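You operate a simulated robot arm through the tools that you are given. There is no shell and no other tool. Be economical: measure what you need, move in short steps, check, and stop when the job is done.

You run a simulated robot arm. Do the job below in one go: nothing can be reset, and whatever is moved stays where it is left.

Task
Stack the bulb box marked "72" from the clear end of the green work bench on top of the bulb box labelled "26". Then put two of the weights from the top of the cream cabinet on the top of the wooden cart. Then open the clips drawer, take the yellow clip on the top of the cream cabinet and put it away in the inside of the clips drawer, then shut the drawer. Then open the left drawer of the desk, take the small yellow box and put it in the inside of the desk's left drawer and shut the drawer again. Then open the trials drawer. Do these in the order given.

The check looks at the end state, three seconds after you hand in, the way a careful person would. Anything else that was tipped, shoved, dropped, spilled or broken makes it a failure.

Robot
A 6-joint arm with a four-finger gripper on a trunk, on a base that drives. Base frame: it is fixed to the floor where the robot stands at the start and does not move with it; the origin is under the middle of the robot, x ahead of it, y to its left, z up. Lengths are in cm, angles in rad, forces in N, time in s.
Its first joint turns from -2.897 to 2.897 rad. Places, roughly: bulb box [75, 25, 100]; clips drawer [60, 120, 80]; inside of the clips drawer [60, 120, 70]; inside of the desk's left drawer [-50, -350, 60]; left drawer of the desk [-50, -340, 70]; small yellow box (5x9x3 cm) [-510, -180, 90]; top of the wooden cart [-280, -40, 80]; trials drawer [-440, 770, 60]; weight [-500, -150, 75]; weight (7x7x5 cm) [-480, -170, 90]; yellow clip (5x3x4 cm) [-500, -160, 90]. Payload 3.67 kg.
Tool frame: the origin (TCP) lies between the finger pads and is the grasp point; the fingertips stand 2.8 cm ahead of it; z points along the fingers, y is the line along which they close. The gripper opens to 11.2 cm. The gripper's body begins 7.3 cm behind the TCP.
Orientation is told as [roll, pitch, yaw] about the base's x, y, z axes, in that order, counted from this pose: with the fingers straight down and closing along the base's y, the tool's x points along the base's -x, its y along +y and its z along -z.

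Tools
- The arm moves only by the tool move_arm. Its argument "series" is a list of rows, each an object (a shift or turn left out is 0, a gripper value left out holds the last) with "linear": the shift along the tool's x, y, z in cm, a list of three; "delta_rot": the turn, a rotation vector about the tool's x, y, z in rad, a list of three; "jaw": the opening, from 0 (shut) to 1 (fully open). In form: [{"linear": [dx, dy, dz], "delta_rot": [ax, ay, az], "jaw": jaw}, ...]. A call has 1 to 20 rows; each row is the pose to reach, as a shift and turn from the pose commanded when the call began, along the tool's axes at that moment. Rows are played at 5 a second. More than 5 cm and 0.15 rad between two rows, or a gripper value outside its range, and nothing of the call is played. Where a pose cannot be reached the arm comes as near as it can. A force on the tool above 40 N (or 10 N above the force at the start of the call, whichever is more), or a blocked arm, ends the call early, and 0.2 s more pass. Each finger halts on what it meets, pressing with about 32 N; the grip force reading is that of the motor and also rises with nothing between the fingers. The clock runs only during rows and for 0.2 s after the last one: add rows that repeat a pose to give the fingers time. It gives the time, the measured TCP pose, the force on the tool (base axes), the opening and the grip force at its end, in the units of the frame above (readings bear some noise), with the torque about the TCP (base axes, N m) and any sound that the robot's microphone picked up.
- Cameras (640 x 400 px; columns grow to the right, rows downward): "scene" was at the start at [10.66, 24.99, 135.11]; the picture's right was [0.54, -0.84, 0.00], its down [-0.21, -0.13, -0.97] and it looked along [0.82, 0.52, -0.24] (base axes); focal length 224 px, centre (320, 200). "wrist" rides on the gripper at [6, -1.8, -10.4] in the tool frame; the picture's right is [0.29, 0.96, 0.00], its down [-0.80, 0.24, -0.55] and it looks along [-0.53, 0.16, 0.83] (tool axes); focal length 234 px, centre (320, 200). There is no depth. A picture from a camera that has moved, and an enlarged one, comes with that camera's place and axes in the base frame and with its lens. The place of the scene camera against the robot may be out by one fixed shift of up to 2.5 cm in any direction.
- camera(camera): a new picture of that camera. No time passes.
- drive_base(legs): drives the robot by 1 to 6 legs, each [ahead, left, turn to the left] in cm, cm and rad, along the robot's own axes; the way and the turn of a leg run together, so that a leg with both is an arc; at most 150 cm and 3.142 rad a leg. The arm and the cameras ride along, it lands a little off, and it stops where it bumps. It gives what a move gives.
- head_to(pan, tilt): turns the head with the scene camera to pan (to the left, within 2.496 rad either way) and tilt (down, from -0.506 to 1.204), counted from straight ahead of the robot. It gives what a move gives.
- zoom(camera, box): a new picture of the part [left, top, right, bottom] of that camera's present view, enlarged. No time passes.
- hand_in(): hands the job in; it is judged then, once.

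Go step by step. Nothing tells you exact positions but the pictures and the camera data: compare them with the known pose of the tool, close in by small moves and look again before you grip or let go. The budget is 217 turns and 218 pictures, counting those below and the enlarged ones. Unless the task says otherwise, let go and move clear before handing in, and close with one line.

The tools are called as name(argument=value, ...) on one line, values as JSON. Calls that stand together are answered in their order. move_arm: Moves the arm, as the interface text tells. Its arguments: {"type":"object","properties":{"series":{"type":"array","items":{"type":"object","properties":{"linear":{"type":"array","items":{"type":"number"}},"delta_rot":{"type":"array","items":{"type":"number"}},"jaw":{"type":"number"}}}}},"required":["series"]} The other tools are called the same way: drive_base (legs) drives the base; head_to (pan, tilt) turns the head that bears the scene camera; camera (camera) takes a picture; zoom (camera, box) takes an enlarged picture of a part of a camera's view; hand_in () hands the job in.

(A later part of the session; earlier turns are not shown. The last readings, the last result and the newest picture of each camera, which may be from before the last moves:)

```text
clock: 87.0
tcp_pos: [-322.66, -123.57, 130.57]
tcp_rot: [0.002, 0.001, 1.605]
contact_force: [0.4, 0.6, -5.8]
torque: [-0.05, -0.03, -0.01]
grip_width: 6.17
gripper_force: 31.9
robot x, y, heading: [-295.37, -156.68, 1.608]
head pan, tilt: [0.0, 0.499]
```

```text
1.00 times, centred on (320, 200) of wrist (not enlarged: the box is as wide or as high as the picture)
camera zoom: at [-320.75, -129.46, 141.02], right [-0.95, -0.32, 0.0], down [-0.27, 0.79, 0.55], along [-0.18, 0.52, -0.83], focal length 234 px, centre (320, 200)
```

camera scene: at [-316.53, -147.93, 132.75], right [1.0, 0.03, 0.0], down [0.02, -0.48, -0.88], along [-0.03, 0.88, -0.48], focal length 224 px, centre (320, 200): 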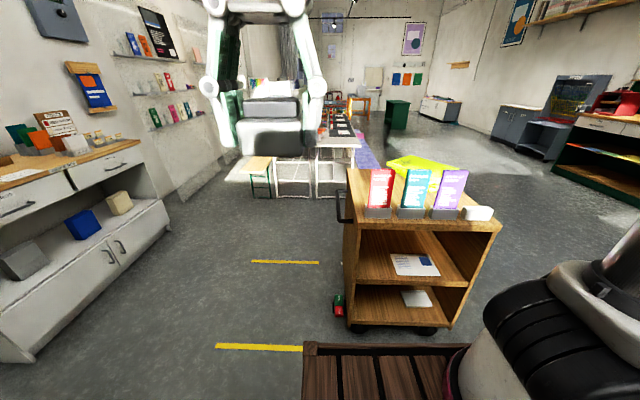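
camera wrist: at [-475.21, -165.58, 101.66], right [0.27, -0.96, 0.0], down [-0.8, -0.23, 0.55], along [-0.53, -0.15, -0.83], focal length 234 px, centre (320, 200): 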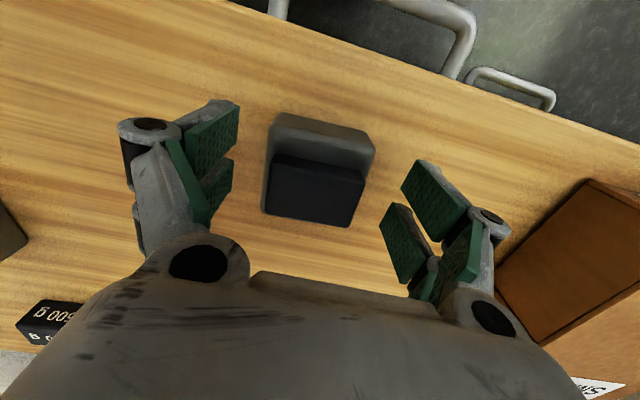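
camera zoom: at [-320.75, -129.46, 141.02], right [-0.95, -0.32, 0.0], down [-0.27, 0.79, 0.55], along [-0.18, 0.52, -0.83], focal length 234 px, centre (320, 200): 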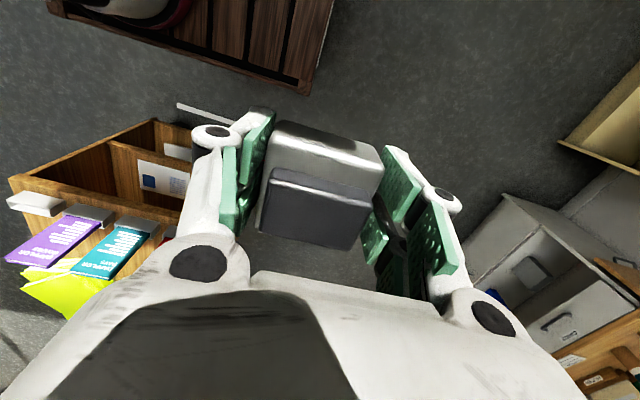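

The west strip of the cart top (x≈−303…−280, y≈−60…−10) is free. I'll go round to the west side and face it.

drive_base(legs=[[0, 70, 0], [118, 0, 0], [0, 0, -1.607]])

camera(camera="scene")

camera(camera="wrist")

```text
clock: 100.3
tcp_pos: [-334.61, -15.89, 130.58]
tcp_rot: [0.003, 0.0, -0.008]
contact_force: [-0.1, 0.5, -5.6]
torque: [0.0, 0.02, -0.02]
grip_width: 6.2
gripper_force: 31.8
robot x, y, heading: [-369.05, -41.65, -0.009]
head pan, tilt: [0.0, 0.499]
```

```text
176 pictures are left
camera scene: at [-356.8, -21.97, 132.75], right [-0.01, -1.0, 0.0], down [-0.48, 0.0, -0.88], along [0.88, -0.01, -0.48], focal length 224 px, centre (320, 200)
```

scene: 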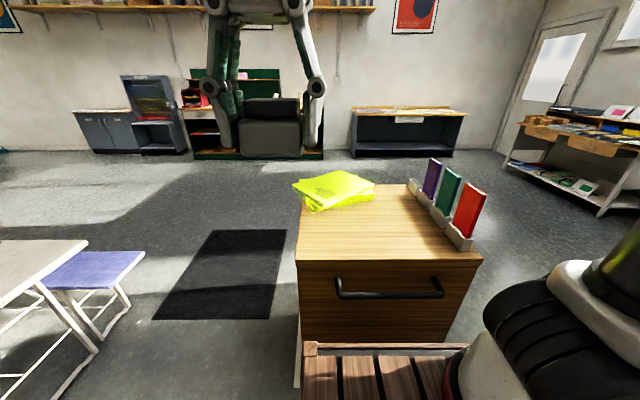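

```text
175 pictures are left
camera wrist: at [-340.6, -17.69, 141.03], right [-0.28, 0.96, 0.0], down [0.8, 0.23, 0.55], along [0.53, 0.16, -0.83], focal length 234 px, centre (320, 200)
```

wrist: 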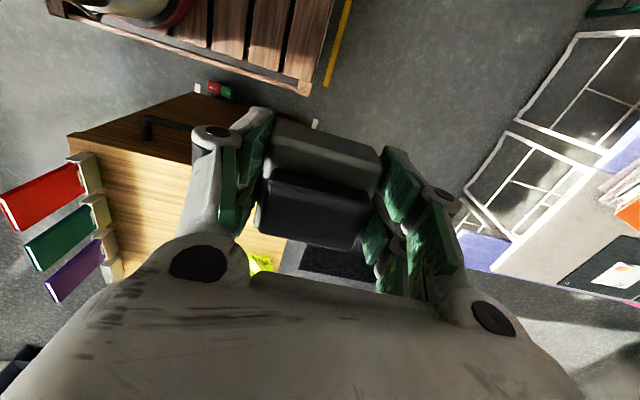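

There is ample free top surface on the near side. Moving above it to measure the height.

move_arm(series=[{"linear": [-4.3, -1.5, 1.3]}, {"linear": [-8.6, -3, 2.6]}, {"linear": [-12.9, -4.5, 3.9]}, {"linear": [-17.2, -6, 5.2]}, {"linear": [-21.5, -7.5, 6.5]}, {"linear": [-25.8, -9, 7.8]}, {"linear": [-30.1, -10.5, 9.1]}, {"linear": [-34.4, -12, 10.4]}, {"linear": [-38.7, -13.5, 11.7]}, {"linear": [-43, -15, 13]}, {"linear": [-46.6, -16, 14]}, {"linear": [-46.6, -16, 14]}])

camera(camera="wrist")

camera(camera="scene")

```text
clock: 102.9
tcp_pos: [-287.91, -32.14, 116.66]
tcp_rot: [0.002, 0.001, -0.007]
contact_force: [-0.6, -0.1, -5.8]
torque: [0.02, 0.08, -0.01]
grip_width: 6.2
gripper_force: 31.5
robot x, y, heading: [-369.23, -41.85, -0.009]
head pan, tilt: [0.0, 0.499]
```

```text
174 pictures are left
camera wrist: at [-294.02, -33.88, 126.93], right [-0.28, 0.96, 0.0], down [0.8, 0.23, 0.55], along [0.53, 0.16, -0.83], focal length 234 px, centre (320, 200)
```

wrist: 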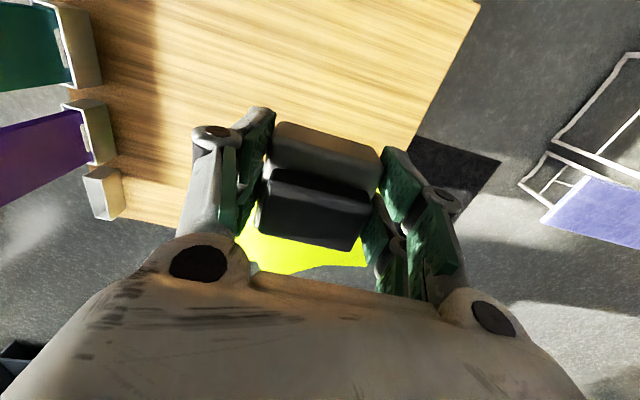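

```text
173 pictures are left
camera scene: at [-356.8, -21.97, 132.75], right [-0.01, -1.0, 0.0], down [-0.48, 0.0, -0.88], along [0.88, -0.01, -0.48], focal length 224 px, centre (320, 200)
```

scene: 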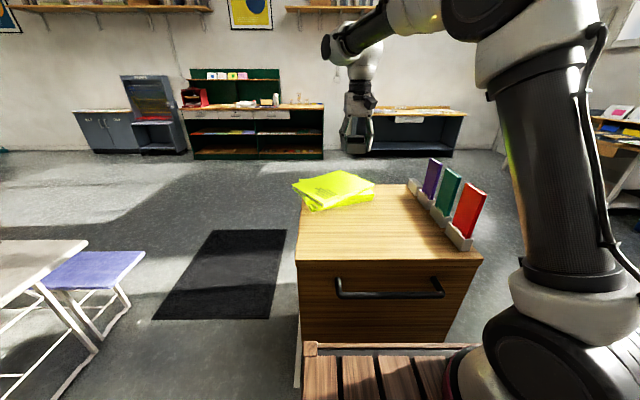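

Cart top appears to be at z≈80–86. Descending to TCP 95 and looking again.

move_arm(series=[{"linear": [0, 0, 5]}, {"linear": [0, 0, 10]}, {"linear": [0, 0, 15]}, {"linear": [0, 0, 20]}, {"linear": [0, 0, 21.5]}, {"linear": [0, 0, 21.5]}])

camera(camera="wrist")

zoom(camera="scene", box=[280, 120, 500, 258])

```text
clock: 104.3
tcp_pos: [-288.32, -32.18, 95.04]
tcp_rot: [0.002, 0.001, -0.007]
contact_force: [0.2, -0.1, -4.4]
torque: [0.02, 0.05, -0.01]
grip_width: 6.19
gripper_force: 31.9
robot x, y, heading: [-368.68, -41.9, -0.008]
head pan, tilt: [0.0, 0.499]
```

```text
172 pictures are left
camera wrist: at [-294.37, -34.0, 105.37], right [-0.28, 0.96, 0.0], down [0.8, 0.23, 0.55], along [0.53, 0.16, -0.83], focal length 234 px, centre (320, 200)
```

wrist: 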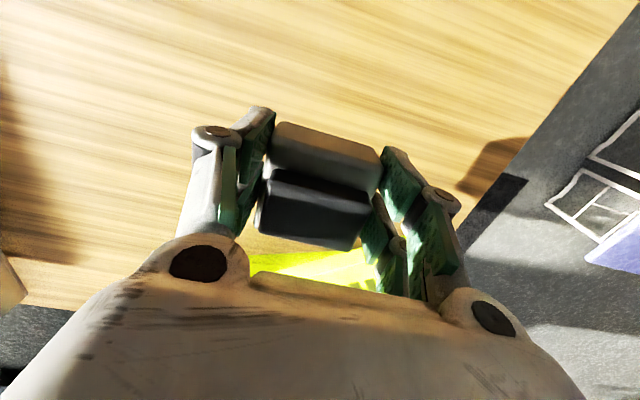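

```text
2.90 times, centred on (390, 189) of scene
camera zoom: at [-356.79, -21.97, 132.75], right [-0.01, -1.0, 0.0], down [-0.48, 0.0, -0.88], along [0.88, -0.01, -0.48], focal length 649 px, centre (117, 232)
```

zoom: 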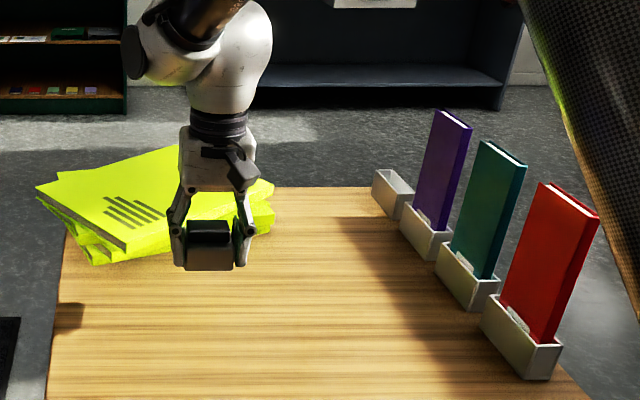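

Cart top triangulates to z≈86.5, so the weight should touch at TCP≈90. Lowering, slowly at the end.

move_arm(series=[{"linear": [0, 0, 2]}, {"linear": [0, 0, 3.5]}, {"linear": [0, 0, 4.2]}, {"linear": [0, 0, 4.6]}, {"linear": [0, 0, 4.9]}])

zoom(camera="scene", box=[280, 160, 440, 260])

```text
clock: 105.5
tcp_pos: [-288.36, -32.31, 90.06]
tcp_rot: [0.002, 0.001, -0.008]
contact_force: [-0.3, -0.2, -5.5]
torque: [-0.01, 0.04, -0.01]
grip_width: 6.2
gripper_force: 32.2
robot x, y, heading: [-368.76, -41.89, -0.007]
head pan, tilt: [0.0, 0.499]
```

```text
4.00 times, centred on (360, 210) of scene
camera zoom: at [-356.79, -21.97, 132.75], right [-0.01, -1.0, 0.0], down [-0.48, 0.0, -0.88], along [0.88, -0.01, -0.48], focal length 895 px, centre (160, 160)
```

zoom: 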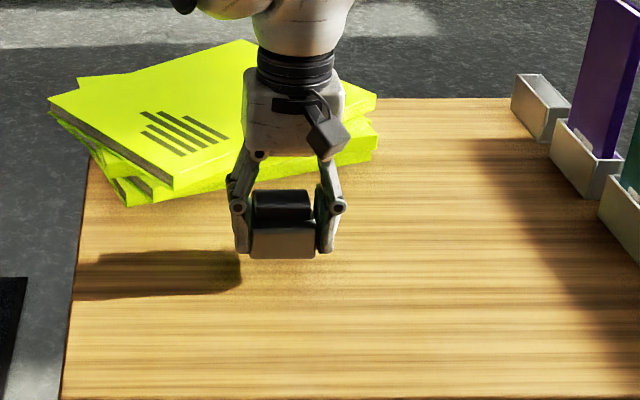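

Not touching yet; keep creeping down.

move_arm(series=[{"linear": [0, 0, 0.4]}, {"linear": [0, 0, 0.7]}, {"linear": [0, 0, 1.0]}])

```text
clock: 106.3
tcp_pos: [-288.21, -32.21, 89.22]
tcp_rot: [0.002, 0.005, -0.007]
contact_force: [-0.5, 0.5, -5.1]
torque: [0.02, 0.09, 0.0]
grip_width: 6.2
gripper_force: 32.5
robot x, y, heading: [-368.7, -41.72, -0.007]
head pan, tilt: [0.0, 0.499]
```

move_arm(series=[{"linear": [0, 0, 0.3]}, {"linear": [0, 0, 0.6]}])

zoom(camera="scene", box=[320, 190, 400, 240])

```text
clock: 106.9
tcp_pos: [-288.26, -32.3, 88.58]
tcp_rot: [0.002, 0.001, -0.006]
contact_force: [-0.1, -0.3, -5.3]
torque: [0.0, 0.09, -0.02]
grip_width: 6.17
gripper_force: 32.0
robot x, y, heading: [-368.74, -41.74, -0.009]
head pan, tilt: [0.0, 0.499]
```

```text
8.00 times, centred on (360, 215) of scene
camera zoom: at [-356.79, -21.97, 132.75], right [-0.01, -1.0, 0.0], down [-0.48, 0.0, -0.88], along [0.88, -0.01, -0.48], focal length 1790 px, centre (0, 80)
```

zoom: 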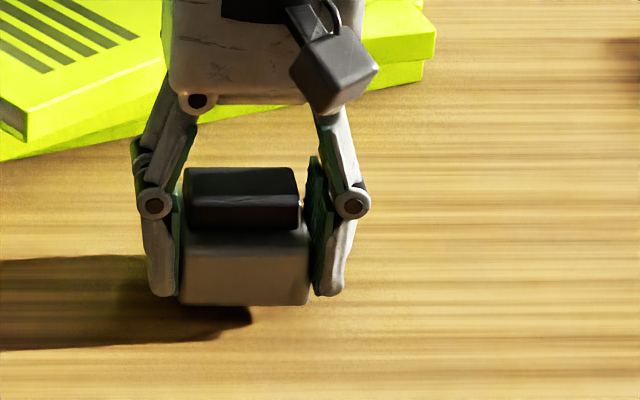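

move_arm(series=[{"linear": [0, 0, 0.3]}, {"linear": [0, 0, 0.6]}, {"linear": [0, 0, 0.8]}])

zoom(camera="scene", box=[320, 190, 400, 240])

```text
clock: 107.7
tcp_pos: [-288.24, -32.36, 87.73]
tcp_rot: [0.002, 0.001, -0.008]
contact_force: [-0.4, 0.9, -4.8]
torque: [-0.02, 0.06, 0.01]
grip_width: 6.18
gripper_force: 32.0
robot x, y, heading: [-369.01, -41.71, -0.006]
head pan, tilt: [0.0, 0.499]
```

```text
8.00 times, centred on (360, 215) of scene
camera zoom: at [-356.79, -21.97, 132.75], right [-0.01, -1.0, 0.0], down [-0.48, 0.0, -0.88], along [0.88, -0.01, -0.48], focal length 1790 px, centre (0, 80)
```

zoom: 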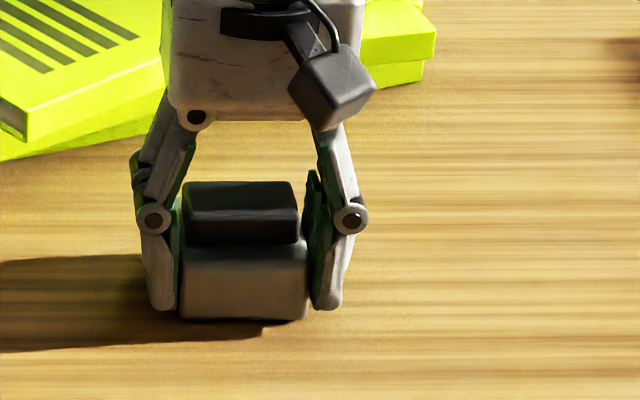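

Very close now by the shadow. A few more mm.

move_arm(series=[{"linear": [0, 0, 0.25]}, {"linear": [0, 0, 0.5]}, {"linear": [0, 0, 0.7]}])

zoom(camera="scene", box=[320, 190, 400, 240])

```text
clock: 108.5
tcp_pos: [-288.2, -32.24, 87.08]
tcp_rot: [0.002, 0.001, -0.008]
contact_force: [1.5, -3.7, 19.0]
torque: [-0.08, -0.05, -0.1]
grip_width: 6.2
gripper_force: 31.7
robot x, y, heading: [-368.83, -41.64, -0.007]
head pan, tilt: [0.0, 0.499]
```

```text
8.00 times, centred on (360, 215) of scene
camera zoom: at [-356.87, -21.99, 132.76], right [-0.01, -1.0, 0.0], down [-0.48, 0.0, -0.88], along [0.88, -0.01, -0.48], focal length 1790 px, centre (0, 80)
```

zoom: 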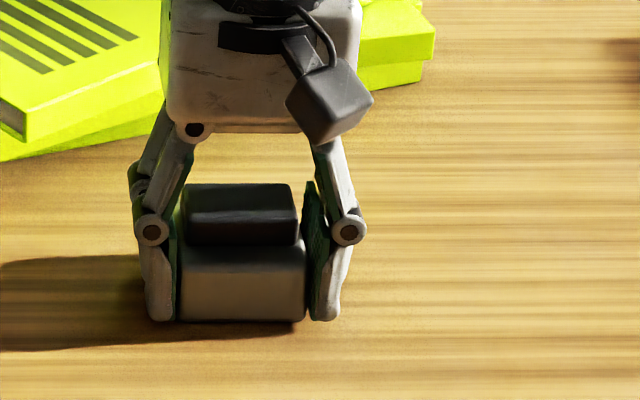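

Contact. Releasing, rising and retracting to travel pose.

move_arm(series=[{"linear": [0, 0, -0.3], "jaw": 0.65}, {"linear": [0, 0, -0.3], "jaw": 0.8}, {"linear": [0, 0, -0.3]}, {"linear": [0, 0, -4]}, {"linear": [0, 0, -8]}, {"linear": [0, 0, -12]}, {"linear": [0, 0, -16]}, {"linear": [3, 1, -20]}, {"linear": [6, 2, -24]}, {"linear": [9, 3, -28]}, {"linear": [12, 4, -31]}, {"linear": [16, 5, -34]}, {"linear": [20, 6, -37]}, {"linear": [24, 8, -40]}, {"linear": [28, 10, -43]}, {"linear": [32, 12, -43]}, {"linear": [36, 14, -43]}, {"linear": [40, 15, -43]}, {"linear": [44, 16, -43]}, {"linear": [46.6, 16, -43]}])

zoom(camera="scene", box=[280, 120, 500, 258])

```text
refused: row 8 steps farther than a row can; nothing moved
```

```text
2.90 times, centred on (390, 189) of scene
camera zoom: at [-356.87, -21.99, 132.76], right [-0.01, -1.0, 0.0], down [-0.48, 0.0, -0.88], along [0.88, -0.01, -0.48], focal length 649 px, centre (117, 232)
```

zoom: 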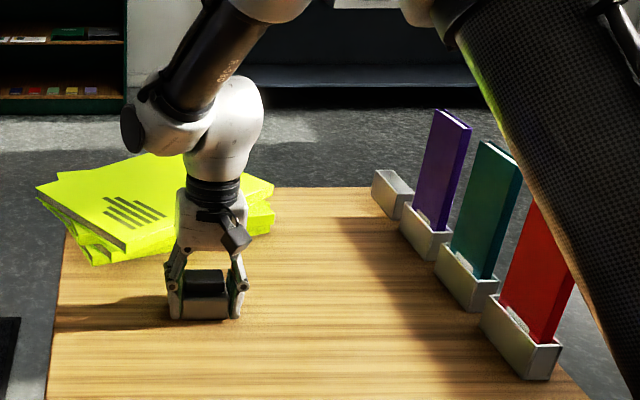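

move_arm(series=[{"linear": [0, 0, -0.3], "jaw": 0.65}, {"linear": [0, 0, -0.3], "jaw": 0.8}, {"linear": [0, 0, -0.3]}, {"linear": [0, 0, -4]}, {"linear": [0, 0, -8]}, {"linear": [0, 0, -12]}, {"linear": [0, 0, -16.5]}, {"linear": [0, 0, -21]}, {"linear": [3, 1, -24.5]}, {"linear": [6, 2, -28]}, {"linear": [9.5, 3, -31]}, {"linear": [13, 4, -34]}, {"linear": [16.5, 5, -37]}, {"linear": [20, 6.5, -40]}, {"linear": [23.5, 8, -43]}, {"linear": [28, 9.5, -43]}, {"linear": [32.5, 11, -43]}, {"linear": [37, 12.5, -43]}, {"linear": [41.5, 14, -43]}, {"linear": [46, 16, -43]}])

zoom(camera="scene", box=[280, 120, 500, 258])

```text
clock: 112.7
tcp_pos: [-334.15, -16.17, 130.04]
tcp_rot: [0.001, 0.002, -0.009]
contact_force: [0.3, -0.6, 0.4]
torque: [0.0, 0.02, -0.01]
grip_width: 8.96
gripper_force: 0.0
robot x, y, heading: [-368.75, -41.84, -0.012]
head pan, tilt: [0.0, 0.499]
```

```text
2.90 times, centred on (390, 189) of scene
camera zoom: at [-356.78, -21.99, 132.76], right [-0.01, -1.0, 0.0], down [-0.48, 0.0, -0.88], along [0.88, -0.01, -0.48], focal length 649 px, centre (117, 232)
```

zoom: 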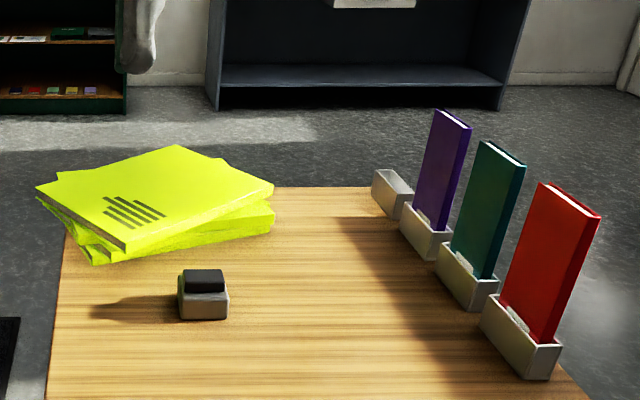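

Weight one is on the cart. Driving back to the cabinet for the second grey weight.

drive_base(legs=[[0, -106, 0], [0, 0, 3.141], [46, 0, 0]])

head_to(pan=0, tilt=0.6)

camera(camera="scene")

camera(camera="wrist")

```text
clock: 128.0
tcp_pos: [-451.38, -174.01, 130.06]
tcp_rot: [0.001, 0.001, -3.13]
contact_force: [-0.3, 0.1, -0.2]
torque: [0.01, 0.02, 0.0]
grip_width: 8.93
gripper_force: 0.1
robot x, y, heading: [-417.15, -147.27, -3.132]
head pan, tilt: [0.0, 0.499]
```

```text
clock: 128.6
tcp_pos: [-451.4, -173.86, 130.07]
tcp_rot: [0.003, 0.001, -3.131]
contact_force: [-1.1, 0.2, 0.0]
torque: [0.01, -0.04, 0.01]
grip_width: 8.97
gripper_force: 0.2
robot x, y, heading: [-416.94, -147.29, -3.134]
head pan, tilt: [0.0, 0.6]
```

```text
164 pictures are left
camera scene: at [-426.94, -170.71, 131.85], right [-0.01, 1.0, 0.0], down [0.56, 0.01, -0.83], along [-0.83, -0.01, -0.56], focal length 224 px, centre (320, 200)
```

scene: 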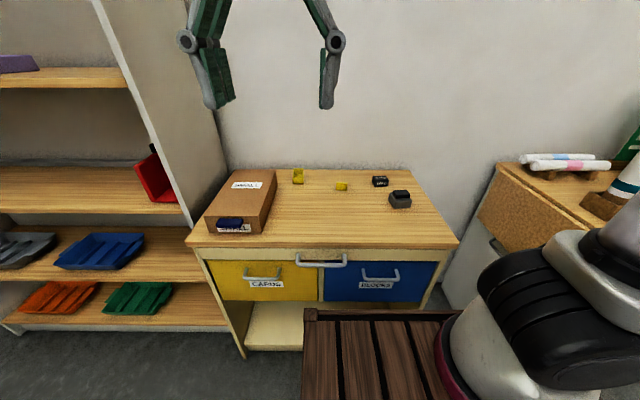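

```text
163 pictures are left
camera wrist: at [-445.49, -172.01, 140.47], right [0.3, -0.95, 0.0], down [-0.8, -0.25, 0.55], along [-0.53, -0.17, -0.83], focal length 234 px, centre (320, 200)
```

wrist: 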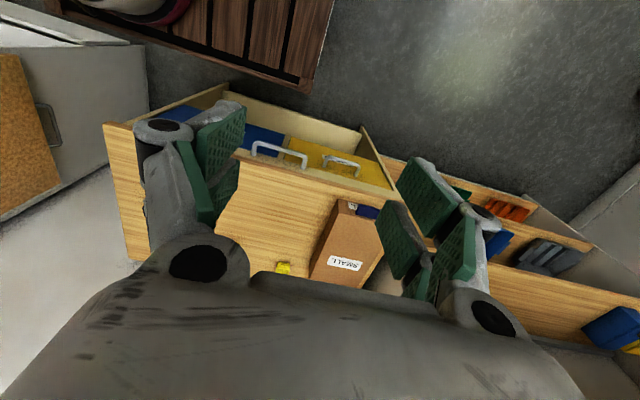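

Moving above the second grey weight (~(-492,-141)).

move_arm(series=[{"linear": [-3.1, -2.5, 1.8], "jaw": 0.85}, {"linear": [-6.2, -5, 3.6]}, {"linear": [-9.3, -7.5, 5.4]}, {"linear": [-12.4, -10, 7.2]}, {"linear": [-15.5, -12.5, 9]}, {"linear": [-18.6, -15, 10.8]}, {"linear": [-21.7, -17.5, 12.6]}, {"linear": [-24.8, -20, 14.4]}, {"linear": [-27.9, -22.5, 16.2]}, {"linear": [-31, -25, 18]}, {"linear": [-34.1, -27.5, 20]}, {"linear": [-37.2, -30, 22.5]}, {"linear": [-40, -32.6, 25]}, {"linear": [-40, -32.6, 25]}])

camera(camera="wrist")

zoom(camera="scene", box=[260, 120, 460, 245])

```text
clock: 131.6
tcp_pos: [-491.4, -141.74, 105.05]
tcp_rot: [0.002, 0.004, -3.131]
contact_force: [0.2, 0.1, -0.6]
torque: [-0.01, 0.03, 0.0]
grip_width: 9.51
gripper_force: 0.0
robot x, y, heading: [-417.04, -147.41, -3.137]
head pan, tilt: [0.0, 0.6]
```

```text
162 pictures are left
camera wrist: at [-485.5, -139.78, 115.49], right [0.3, -0.95, 0.0], down [-0.8, -0.25, 0.55], along [-0.53, -0.17, -0.83], focal length 234 px, centre (320, 200)
```

wrist: 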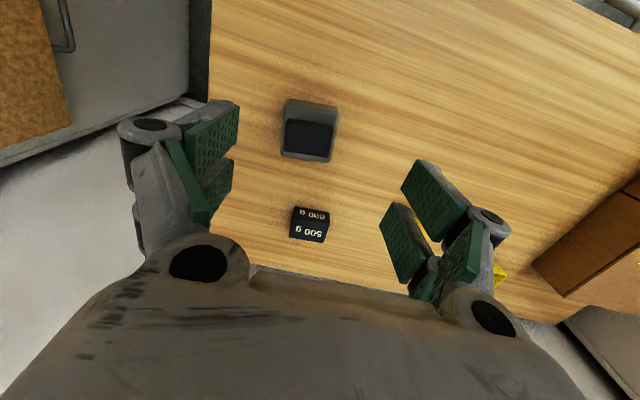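

```text
3.20 times, centred on (360, 182) of scene
camera zoom: at [-426.94, -170.7, 131.85], right [-0.01, 1.0, 0.0], down [0.56, 0.01, -0.83], along [-0.83, -0.01, -0.56], focal length 716 px, centre (192, 256)
```

zoom: 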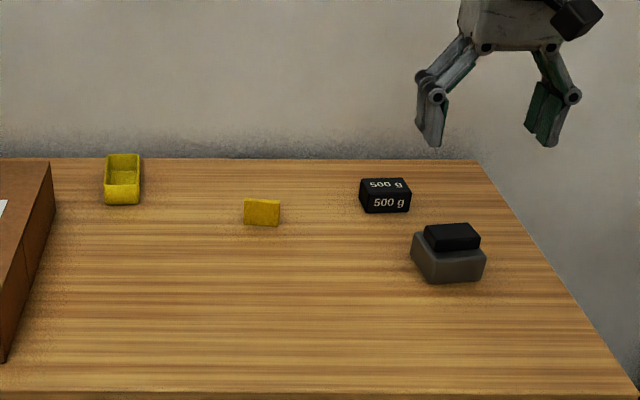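

Weight two centre is about (-493.3,-141.1). Aligning and descending.

move_arm(series=[{"linear": [-1.8, -0.6, 4]}, {"linear": [-1.8, -0.6, 8]}, {"linear": [-1.8, -0.6, 12]}, {"linear": [-1.8, -0.6, 14]}, {"linear": [-1.8, -0.6, 14]}])

camera(camera="wrist")

```text
clock: 132.8
tcp_pos: [-493.53, -141.26, 90.86]
tcp_rot: [0.002, 0.0, -3.13]
contact_force: [0.1, 0.4, -0.5]
torque: [0.02, -0.05, 0.0]
grip_width: 9.5
gripper_force: 0.0
robot x, y, heading: [-417.27, -147.55, -3.131]
head pan, tilt: [0.0, 0.6]
```

```text
160 pictures are left
camera wrist: at [-487.52, -139.31, 101.22], right [0.3, -0.95, 0.0], down [-0.8, -0.25, 0.55], along [-0.53, -0.17, -0.83], focal length 234 px, centre (320, 200)
```

wrist: 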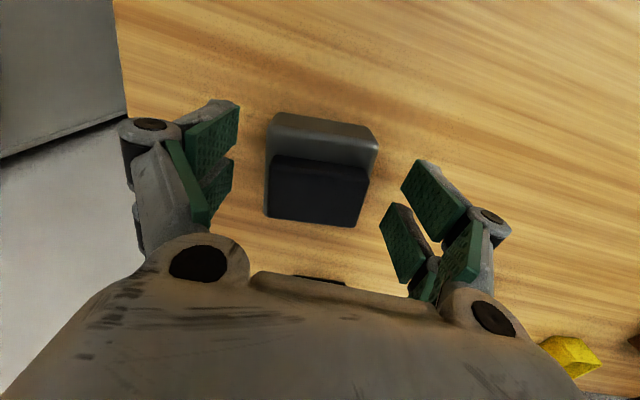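

Same picture as with the first weight. Down, grip, lift.

move_arm(series=[{"linear": [0, 0, 0.8]}, {"linear": [0, 0, 1.3]}, {"linear": [0, 0, 1.3], "jaw": 0.5}, {"linear": [0, 0, 1.3], "jaw": 0.3}, {"linear": [0, 0, 1.3]}, {"linear": [0, 0, 1.3]}, {"linear": [0, 0, -2]}, {"linear": [0, 0, -6]}, {"linear": [0, 0, -6]}])

camera(camera="wrist")

```text
clock: 134.8
tcp_pos: [-493.51, -141.1, 96.99]
tcp_rot: [0.001, 0.003, -3.132]
contact_force: [-0.1, -0.9, -5.2]
torque: [0.02, -0.07, 0.0]
grip_width: 6.2
gripper_force: 31.8
robot x, y, heading: [-417.19, -147.72, -3.131]
head pan, tilt: [0.0, 0.6]
```

```text
159 pictures are left
camera wrist: at [-487.64, -139.13, 107.32], right [0.3, -0.95, 0.0], down [-0.8, -0.25, 0.55], along [-0.53, -0.17, -0.83], focal length 234 px, centre (320, 200)
```

wrist: 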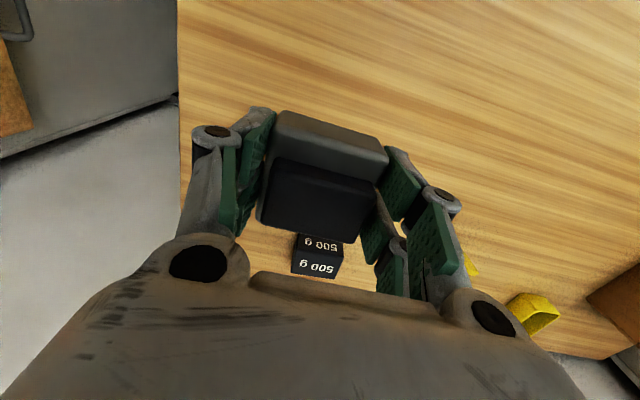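

Second weight held. Retract and drive back to the cart.

move_arm(series=[{"linear": [0, 0, -5]}, {"linear": [0, 0, -10]}, {"linear": [0, 0, -15]}, {"linear": [3, 2.4, -17]}, {"linear": [6, 4.8, -19]}, {"linear": [9, 7.2, -21]}, {"linear": [12, 9.6, -23]}, {"linear": [15, 12, -25]}, {"linear": [18, 14.4, -27]}, {"linear": [21, 16.8, -29]}, {"linear": [24, 19.2, -31]}, {"linear": [27, 21.6, -33]}, {"linear": [30.3, 24, -33]}, {"linear": [33.6, 26.4, -33]}, {"linear": [36.9, 29, -33]}, {"linear": [40, 31.5, -33]}, {"linear": [42, 33, -33]}])

drive_base(legs=[[-47, 0, 0], [0, 0, -3.14], [0, 104, 0]])

camera(camera="scene")

```text
clock: 138.4
tcp_pos: [-451.32, -173.75, 129.92]
tcp_rot: [0.0, 0.002, -3.13]
contact_force: [0.1, 1.2, -4.6]
torque: [-0.02, -0.05, 0.0]
grip_width: 6.2
gripper_force: 32.2
robot x, y, heading: [-417.19, -147.77, -3.129]
head pan, tilt: [0.0, 0.6]
```

```text
clock: 153.5
tcp_pos: [-340.02, -16.1, 130.05]
tcp_rot: [0.002, 0.001, 0.036]
contact_force: [-0.3, 0.4, -4.7]
torque: [0.01, 0.05, -0.01]
grip_width: 6.19
gripper_force: 31.7
robot x, y, heading: [-373.69, -43.15, 0.035]
head pan, tilt: [0.0, 0.6]
```

```text
158 pictures are left
camera scene: at [-362.68, -22.68, 131.85], right [0.03, -1.0, 0.0], down [-0.56, -0.02, -0.82], along [0.82, 0.03, -0.57], focal length 224 px, centre (320, 200)
```

scene: 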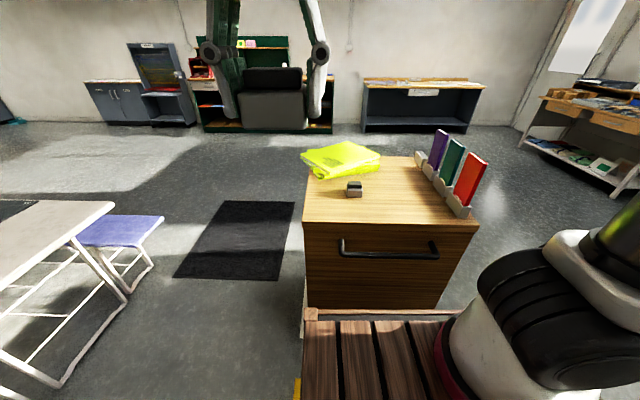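

Placing the second weight at about (-289,-49), beside the first. Moving above it.

move_arm(series=[{"linear": [-3.56, -2.48, 2]}, {"linear": [-7.12, -4.96, 4]}, {"linear": [-10.68, -7.44, 6]}, {"linear": [-14.24, -9.92, 8]}, {"linear": [-17.8, -12.4, 10]}, {"linear": [-21.36, -14.88, 12]}, {"linear": [-24.92, -17.36, 14]}, {"linear": [-28.48, -19.84, 16]}, {"linear": [-32.04, -22.32, 18]}, {"linear": [-35.6, -24.8, 20]}, {"linear": [-39.16, -27.28, 22]}, {"linear": [-42.72, -29.76, 24]}, {"linear": [-46.28, -32.24, 26]}, {"linear": [-49.8, -34.7, 28]}, {"linear": [-49.8, -34.7, 28]}])

camera(camera="wrist")

zoom(camera="scene", box=[280, 110, 500, 248])

```text
clock: 156.7
tcp_pos: [-288.99, -49.04, 101.98]
tcp_rot: [0.002, 0.001, 0.034]
contact_force: [-1.1, 0.3, -5.5]
torque: [0.0, 0.05, 0.02]
grip_width: 6.18
gripper_force: 32.1
robot x, y, heading: [-373.6, -42.91, 0.033]
head pan, tilt: [0.0, 0.6]
```

```text
157 pictures are left
camera wrist: at [-295.02, -50.92, 112.28], right [-0.32, 0.95, 0.0], down [0.79, 0.27, 0.55], along [0.52, 0.18, -0.83], focal length 234 px, centre (320, 200)
```

wrist: 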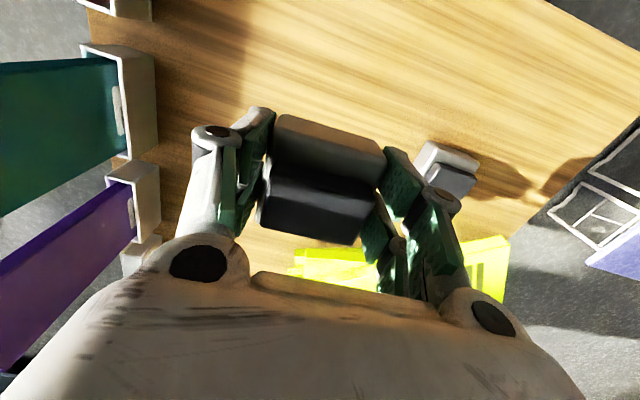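

```text
2.90 times, centred on (390, 179) of scene
camera zoom: at [-362.67, -22.69, 131.85], right [0.03, -1.0, 0.0], down [-0.56, -0.02, -0.82], along [0.82, 0.03, -0.57], focal length 649 px, centre (117, 261)
```

zoom: 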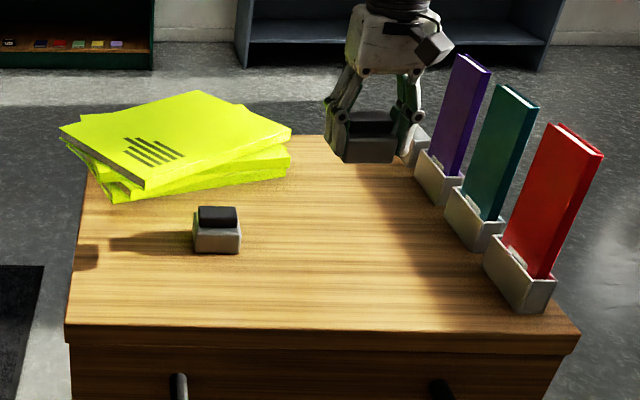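

Clear all round. Descending to just above contact height, then creeping.

move_arm(series=[{"linear": [0, 0, 4.5]}, {"linear": [0, 0, 9]}, {"linear": [0, 0, 12.5]}, {"linear": [0, 0, 13.6]}, {"linear": [0, 0, 14.2]}, {"linear": [0, 0, 14.5]}, {"linear": [0, 0, 14.7]}])

zoom(camera="scene", box=[320, 160, 440, 235])

```text
clock: 158.3
tcp_pos: [-289.04, -48.92, 87.4]
tcp_rot: [0.004, -0.004, 0.036]
contact_force: [-1.2, -1.0, 18.7]
torque: [-0.01, 0.04, -0.02]
grip_width: 6.2
gripper_force: 32.0
robot x, y, heading: [-373.51, -42.63, 0.029]
head pan, tilt: [0.0, 0.6]
```

```text
5.33 times, centred on (380, 198) of scene
camera zoom: at [-362.76, -22.69, 131.85], right [0.03, -1.0, 0.0], down [-0.56, -0.02, -0.83], along [0.82, 0.03, -0.56], focal length 1194 px, centre (0, 213)
```

zoom: 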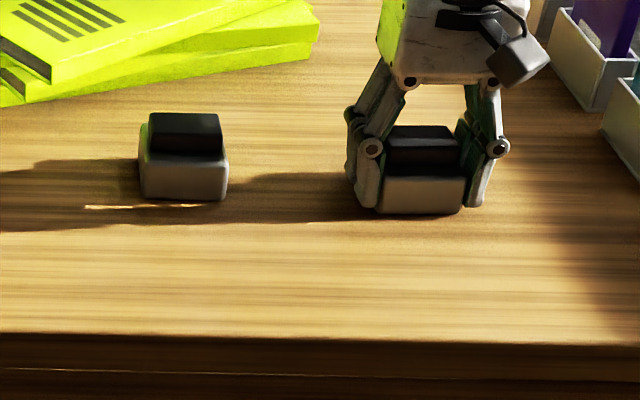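

Contact made. Release, rise, retract.

move_arm(series=[{"linear": [0, 0, -0.2], "jaw": 0.65}, {"linear": [0, 0, -0.2], "jaw": 0.75}, {"linear": [0, 0, -0.2]}, {"linear": [0, 0, -4]}, {"linear": [0, 0, -8]}, {"linear": [0, 0, -12]}, {"linear": [0, 0, -16.5]}, {"linear": [0, 0, -21]}, {"linear": [0, 0, -25.5]}, {"linear": [3, 2.1, -28.5]}, {"linear": [6, 4.2, -31.5]}, {"linear": [9, 6.3, -34.5]}, {"linear": [12, 8.4, -37.5]}, {"linear": [15, 10.5, -40.5]}, {"linear": [18, 12.6, -42.5]}])

move_arm(series=[{"linear": [3.9, 2.7, 0]}, {"linear": [7.8, 5.4, 0]}, {"linear": [11.7, 8.1, 0]}, {"linear": [15.6, 10.8, 0]}, {"linear": [19.5, 13.5, 0]}, {"linear": [23.4, 16.2, 0]}, {"linear": [27.3, 18.9, 0]}, {"linear": [31.8, 22.1, 0]}])

zoom(camera="scene", box=[280, 110, 500, 248])

head_to(pan=0.35, tilt=0.25)

camera(camera="scene")

```text
clock: 161.5
tcp_pos: [-307.39, -36.89, 129.67]
tcp_rot: [0.002, 0.004, 0.032]
contact_force: [1.5, 0.4, 0.3]
torque: [-0.01, 0.08, 0.0]
grip_width: 8.39
gripper_force: 0.0
robot x, y, heading: [-373.99, -43.29, 0.035]
head pan, tilt: [0.0, 0.6]
```

```text
refused: row 8 steps farther than a row can; nothing moved
```

```text
2.90 times, centred on (390, 179) of scene
camera zoom: at [-362.63, -22.7, 131.84], right [0.03, -1.0, 0.0], down [-0.56, -0.02, -0.82], along [0.82, 0.03, -0.57], focal length 649 px, centre (117, 261)
```

zoom: 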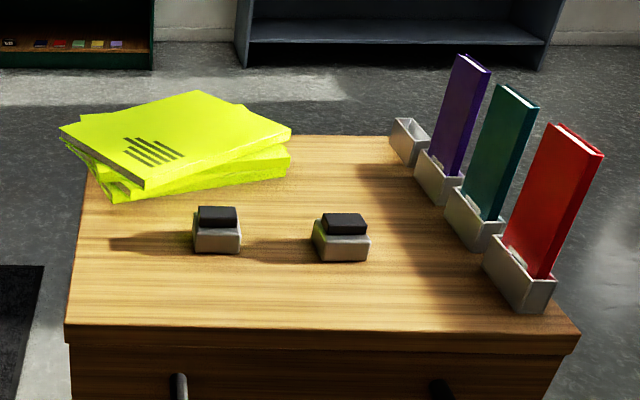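

```text
clock: 162.3
tcp_pos: [-307.35, -36.86, 129.62]
tcp_rot: [0.002, 0.001, 0.035]
contact_force: [-0.9, 0.0, 0.1]
torque: [0.03, 0.0, -0.03]
grip_width: 8.39
gripper_force: 0.1
robot x, y, heading: [-373.46, -42.84, 0.029]
head pan, tilt: [0.351, 0.25]
```

```text
153 pictures are left
camera scene: at [-362.86, -19.49, 135.06], right [0.37, -0.93, 0.0], down [-0.23, -0.09, -0.97], along [0.9, 0.36, -0.25], focal length 224 px, centre (320, 200)
```

scene: 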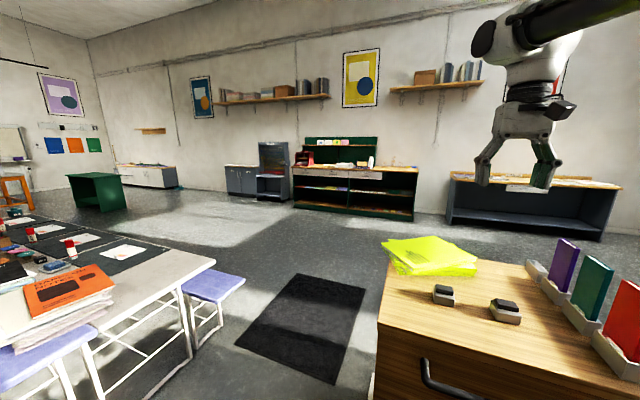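

Both weights stand on the cart. Finish retracting and drive (south around the cart) to the bench near the clips drawer.

move_arm(series=[{"linear": [3.9, 2.7, 0]}, {"linear": [7.8, 5.4, 0]}, {"linear": [11.7, 8.1, 0]}, {"linear": [15.6, 10.8, 0]}, {"linear": [19.5, 13.5, 0]}, {"linear": [23.4, 16.2, 0]}, {"linear": [27.3, 18.9, 0]}, {"linear": [31.2, 21.6, 0]}])

drive_base(legs=[[0, -107, -0.033], [150, 0, 0], [125, 0, 0], [0, 135, 0], [0, 130, 0]])

head_to(pan=0, tilt=0.5)

camera(camera="scene")

```text
clock: 164.1
tcp_pos: [-339.29, -16.63, 129.96]
tcp_rot: [0.002, 0.003, 0.033]
contact_force: [0.5, -0.6, 0.0]
torque: [0.04, 0.02, 0.03]
grip_width: 8.42
gripper_force: 0.2
robot x, y, heading: [-373.57, -42.93, 0.036]
head pan, tilt: [0.351, 0.25]
```

```text
clock: 195.1
tcp_pos: [-48.12, 139.67, 129.92]
tcp_rot: [0.0, 0.002, -0.055]
contact_force: [-0.2, 0.2, -0.4]
torque: [-0.02, -0.01, -0.02]
grip_width: 8.38
gripper_force: 0.1
robot x, y, heading: [-84.78, 116.78, -0.054]
head pan, tilt: [0.351, 0.25]
```

```text
clock: 195.9
tcp_pos: [-48.19, 139.86, 129.86]
tcp_rot: [0.002, 0.002, -0.055]
contact_force: [-0.6, -0.4, 0.1]
torque: [-0.04, 0.01, 0.01]
grip_width: 8.41
gripper_force: 0.0
robot x, y, heading: [-84.42, 116.94, -0.052]
head pan, tilt: [0.0, 0.499]
```

```text
152 pictures are left
camera scene: at [-71.66, 135.98, 132.76], right [-0.06, -1.0, 0.0], down [-0.48, 0.03, -0.88], along [0.88, -0.05, -0.48], focal length 224 px, centre (320, 200)
```

scene: 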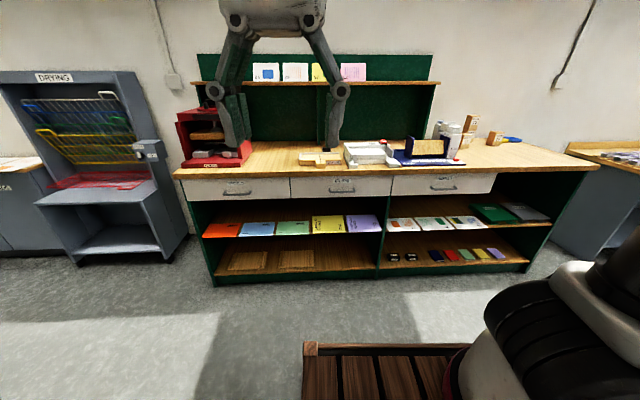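

Three white drawers; I'll read their labels.

zoom(camera="scene", box=[170, 130, 330, 230])

zoom(camera="scene", box=[330, 130, 510, 240])

```text
4.00 times, centred on (250, 180) of scene
camera zoom: at [-71.66, 135.98, 132.76], right [-0.06, -1.0, 0.0], down [-0.48, 0.03, -0.88], along [0.88, -0.05, -0.48], focal length 895 px, centre (600, 280)
```

zoom: 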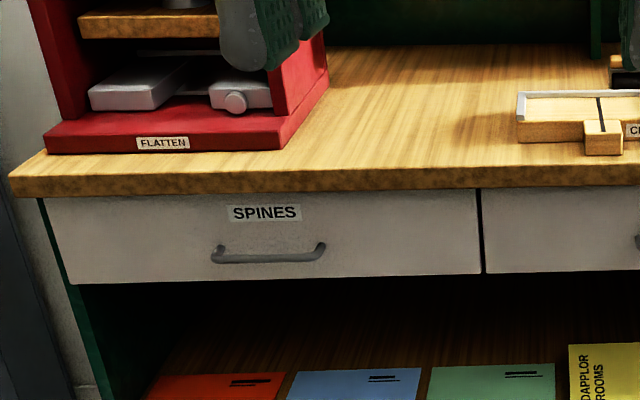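

```text
3.56 times, centred on (420, 185) of scene
camera zoom: at [-71.66, 135.98, 132.76], right [-0.06, -1.0, 0.0], down [-0.48, 0.03, -0.88], along [0.88, -0.05, -0.48], focal length 796 px, centre (-36, 253)
```

zoom: 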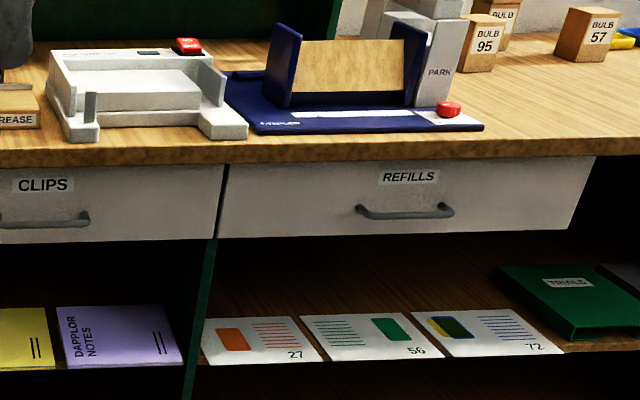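

The middle drawer is CLIPS; its handle is around (37,120,81). I'll reorient the gripper horizontally (fingers closing vertically) with room to spare.

move_arm(series=[{"linear": [-3.5, -2.5, 3]}, {"linear": [-7, -5, 6]}, {"linear": [-10.5, -7.5, 9]}, {"linear": [-14, -10, 12]}, {"linear": [-17.5, -12.5, 15]}, {"linear": [-21, -15, 18]}, {"linear": [-24.5, -17.5, 21]}, {"linear": [-28, -20, 24]}, {"linear": [-28, -20, 24]}])

move_arm(series=[{"delta_rot": [-0.083, -0.083, 0.083]}, {"delta_rot": [-0.166, -0.166, 0.166]}, {"delta_rot": [-0.249, -0.249, 0.249]}, {"delta_rot": [-0.332, -0.332, 0.332]}, {"delta_rot": [-0.415, -0.415, 0.415]}, {"delta_rot": [-0.498, -0.498, 0.498]}, {"delta_rot": [-0.581, -0.581, 0.581]}, {"delta_rot": [-0.664, -0.664, 0.664]}, {"delta_rot": [-0.747, -0.747, 0.747]}, {"delta_rot": [-0.83, -0.83, 0.83]}, {"delta_rot": [-0.913, -0.913, 0.913]}, {"delta_rot": [-0.996, -0.996, 0.996]}, {"delta_rot": [-1.079, -1.079, 1.079]}, {"delta_rot": [-1.162, -1.162, 1.162]}, {"delta_rot": [-1.209, -1.209, 1.209]}, {"delta_rot": [-1.209, -1.209, 1.209]}])

camera(camera="scene")

camera(camera="wrist")

```text
refused: row 1 steps farther than a row can; nothing moved
```

```text
clock: 199.3
tcp_pos: [-42.68, 135.22, 159.24]
tcp_rot: [1.538, -0.082, -1.615]
contact_force: [-0.6, -0.1, 0.9]
torque: [0.01, 0.0, 0.01]
grip_width: 8.41
gripper_force: 0.1
out of reach, approached as far as the arm can: row 9, 10, 11, 12, 13, 14, 15, 16
robot x, y, heading: [-84.99, 116.92, -0.058]
head pan, tilt: [0.0, 0.499]
```

```text
149 pictures are left
camera scene: at [-71.66, 135.96, 132.76], right [-0.06, -1.0, 0.0], down [-0.48, 0.03, -0.88], along [0.88, -0.05, -0.48], focal length 224 px, centre (320, 200)
```

scene: 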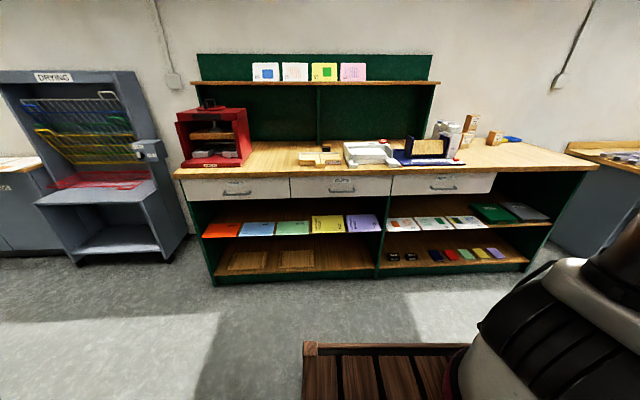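

```text
148 pictures are left
camera wrist: at [-52.87, 141.64, 157.25], right [0.05, 0.36, 0.93], down [-0.58, -0.75, 0.32], along [0.81, -0.55, 0.18], focal length 234 px, centre (320, 200)
```

wrist: 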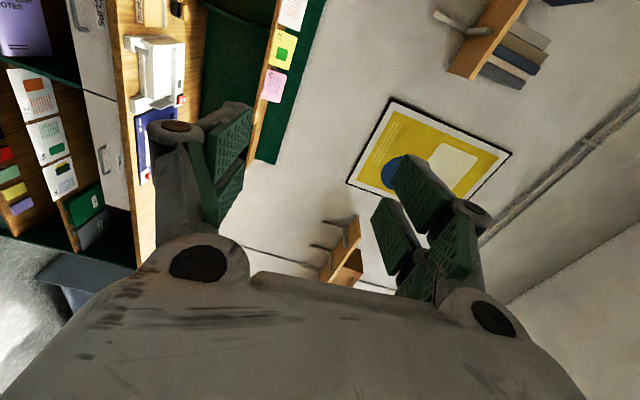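

The gripper now points forward with fingers closing vertically. Lowering and extending (still clear of the bench).

move_arm(series=[{"linear": [-1, -3, 3]}, {"linear": [-2, -6, 6]}, {"linear": [-3, -9, 9]}, {"linear": [-4, -12, 12]}, {"linear": [-5, -15, 15]}, {"linear": [-6, -18, 18]}, {"linear": [-7, -21.5, 20.5]}, {"linear": [-8, -25, 23]}, {"linear": [-9, -29, 25]}, {"linear": [-10, -33, 26]}, {"linear": [-11, -37, 27]}, {"linear": [-12, -41, 27]}, {"linear": [-13, -45, 27]}, {"linear": [-14, -49, 27]}, {"linear": [-15, -53, 27]}, {"linear": [-15, -57, 27]}, {"linear": [-15, -61, 27]}, {"linear": [-15, -61, 27]}])

camera(camera="scene")

camera(camera="wrist")

```text
clock: 203.1
tcp_pos: [-31.25, 107.99, 141.64]
tcp_rot: [1.532, -0.084, -1.611]
contact_force: [0.7, 0.8, 0.7]
torque: [0.01, -0.03, -0.02]
grip_width: 8.41
gripper_force: 0.0
out of reach, approached as far as the arm can: row 1, 2, 3, 4, 5, 6, 7, 8, 9, 10, 11, 12, 13, 14, 15, 16, 17, 18
robot x, y, heading: [-84.75, 116.73, -0.063]
head pan, tilt: [0.0, 0.499]
```

```text
147 pictures are left
camera scene: at [-71.67, 135.96, 132.76], right [-0.06, -1.0, 0.0], down [-0.48, 0.03, -0.88], along [0.88, -0.05, -0.48], focal length 224 px, centre (320, 200)
```

scene: 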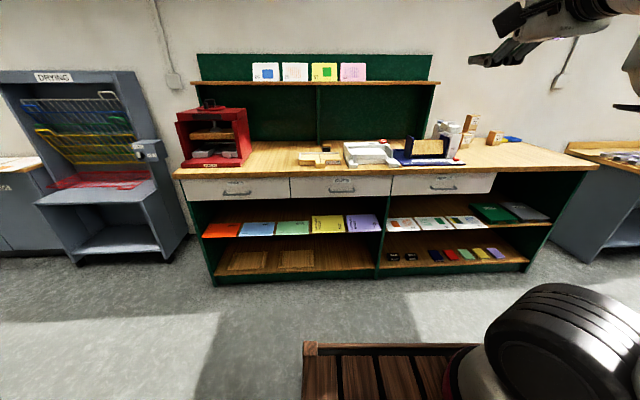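

```text
146 pictures are left
camera wrist: at [-41.44, 114.24, 139.59], right [0.05, 0.37, 0.93], down [-0.58, -0.75, 0.33], along [0.82, -0.55, 0.17], focal length 234 px, centre (320, 200)
```

wrist: 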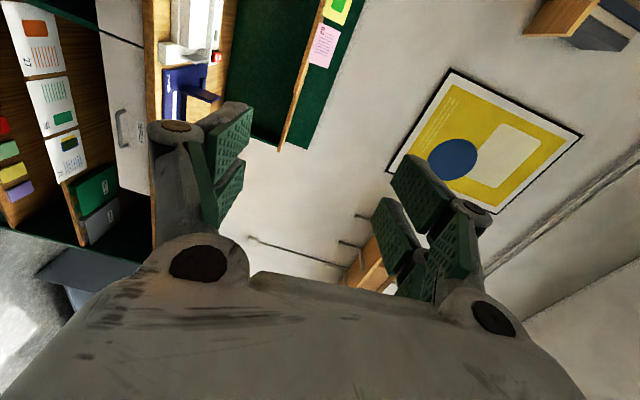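

The horizontal pose needs more extension at low height. I'll extend outward first, then lower (bench edge is still at x≈40).

move_arm(series=[{"linear": [1, 0, 4]}, {"linear": [2, -1, 8]}, {"linear": [3, -2, 12]}, {"linear": [4, -4, 16]}, {"linear": [5, -6, 20]}, {"linear": [6, -9, 24]}, {"linear": [7, -12, 27.5]}, {"linear": [8, -15, 31]}, {"linear": [9, -18, 34]}, {"linear": [10, -22, 36]}, {"linear": [11, -26, 38]}, {"linear": [12, -30, 39]}, {"linear": [13, -34, 39]}, {"linear": [14, -38, 39]}, {"linear": [14, -41, 39]}, {"linear": [14, -41, 39]}])

camera(camera="scene")

camera(camera="wrist")

```text
refused: row 6 steps farther than a row can; nothing moved
```

```text
145 pictures are left
camera scene: at [-71.67, 135.96, 132.76], right [-0.06, -1.0, 0.0], down [-0.48, 0.03, -0.88], along [0.88, -0.05, -0.48], focal length 224 px, centre (320, 200)
```

scene: 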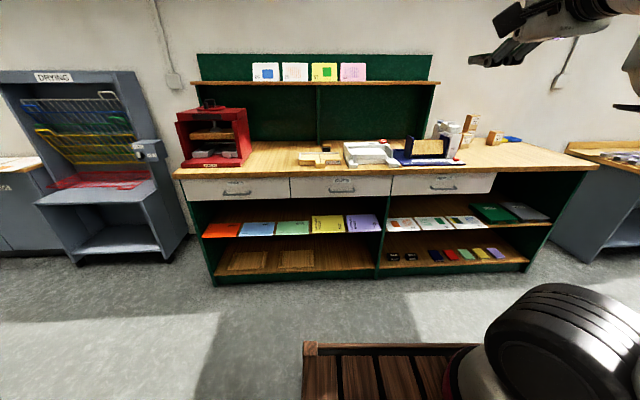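

```text
144 pictures are left
camera wrist: at [-41.44, 114.24, 139.59], right [0.05, 0.37, 0.93], down [-0.58, -0.75, 0.33], along [0.82, -0.55, 0.17], focal length 234 px, centre (320, 200)
```

wrist: 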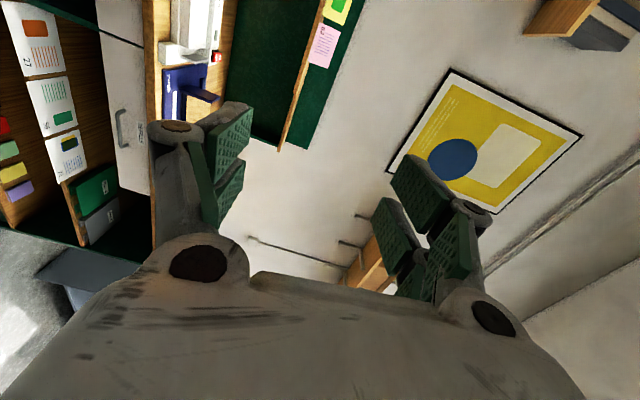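

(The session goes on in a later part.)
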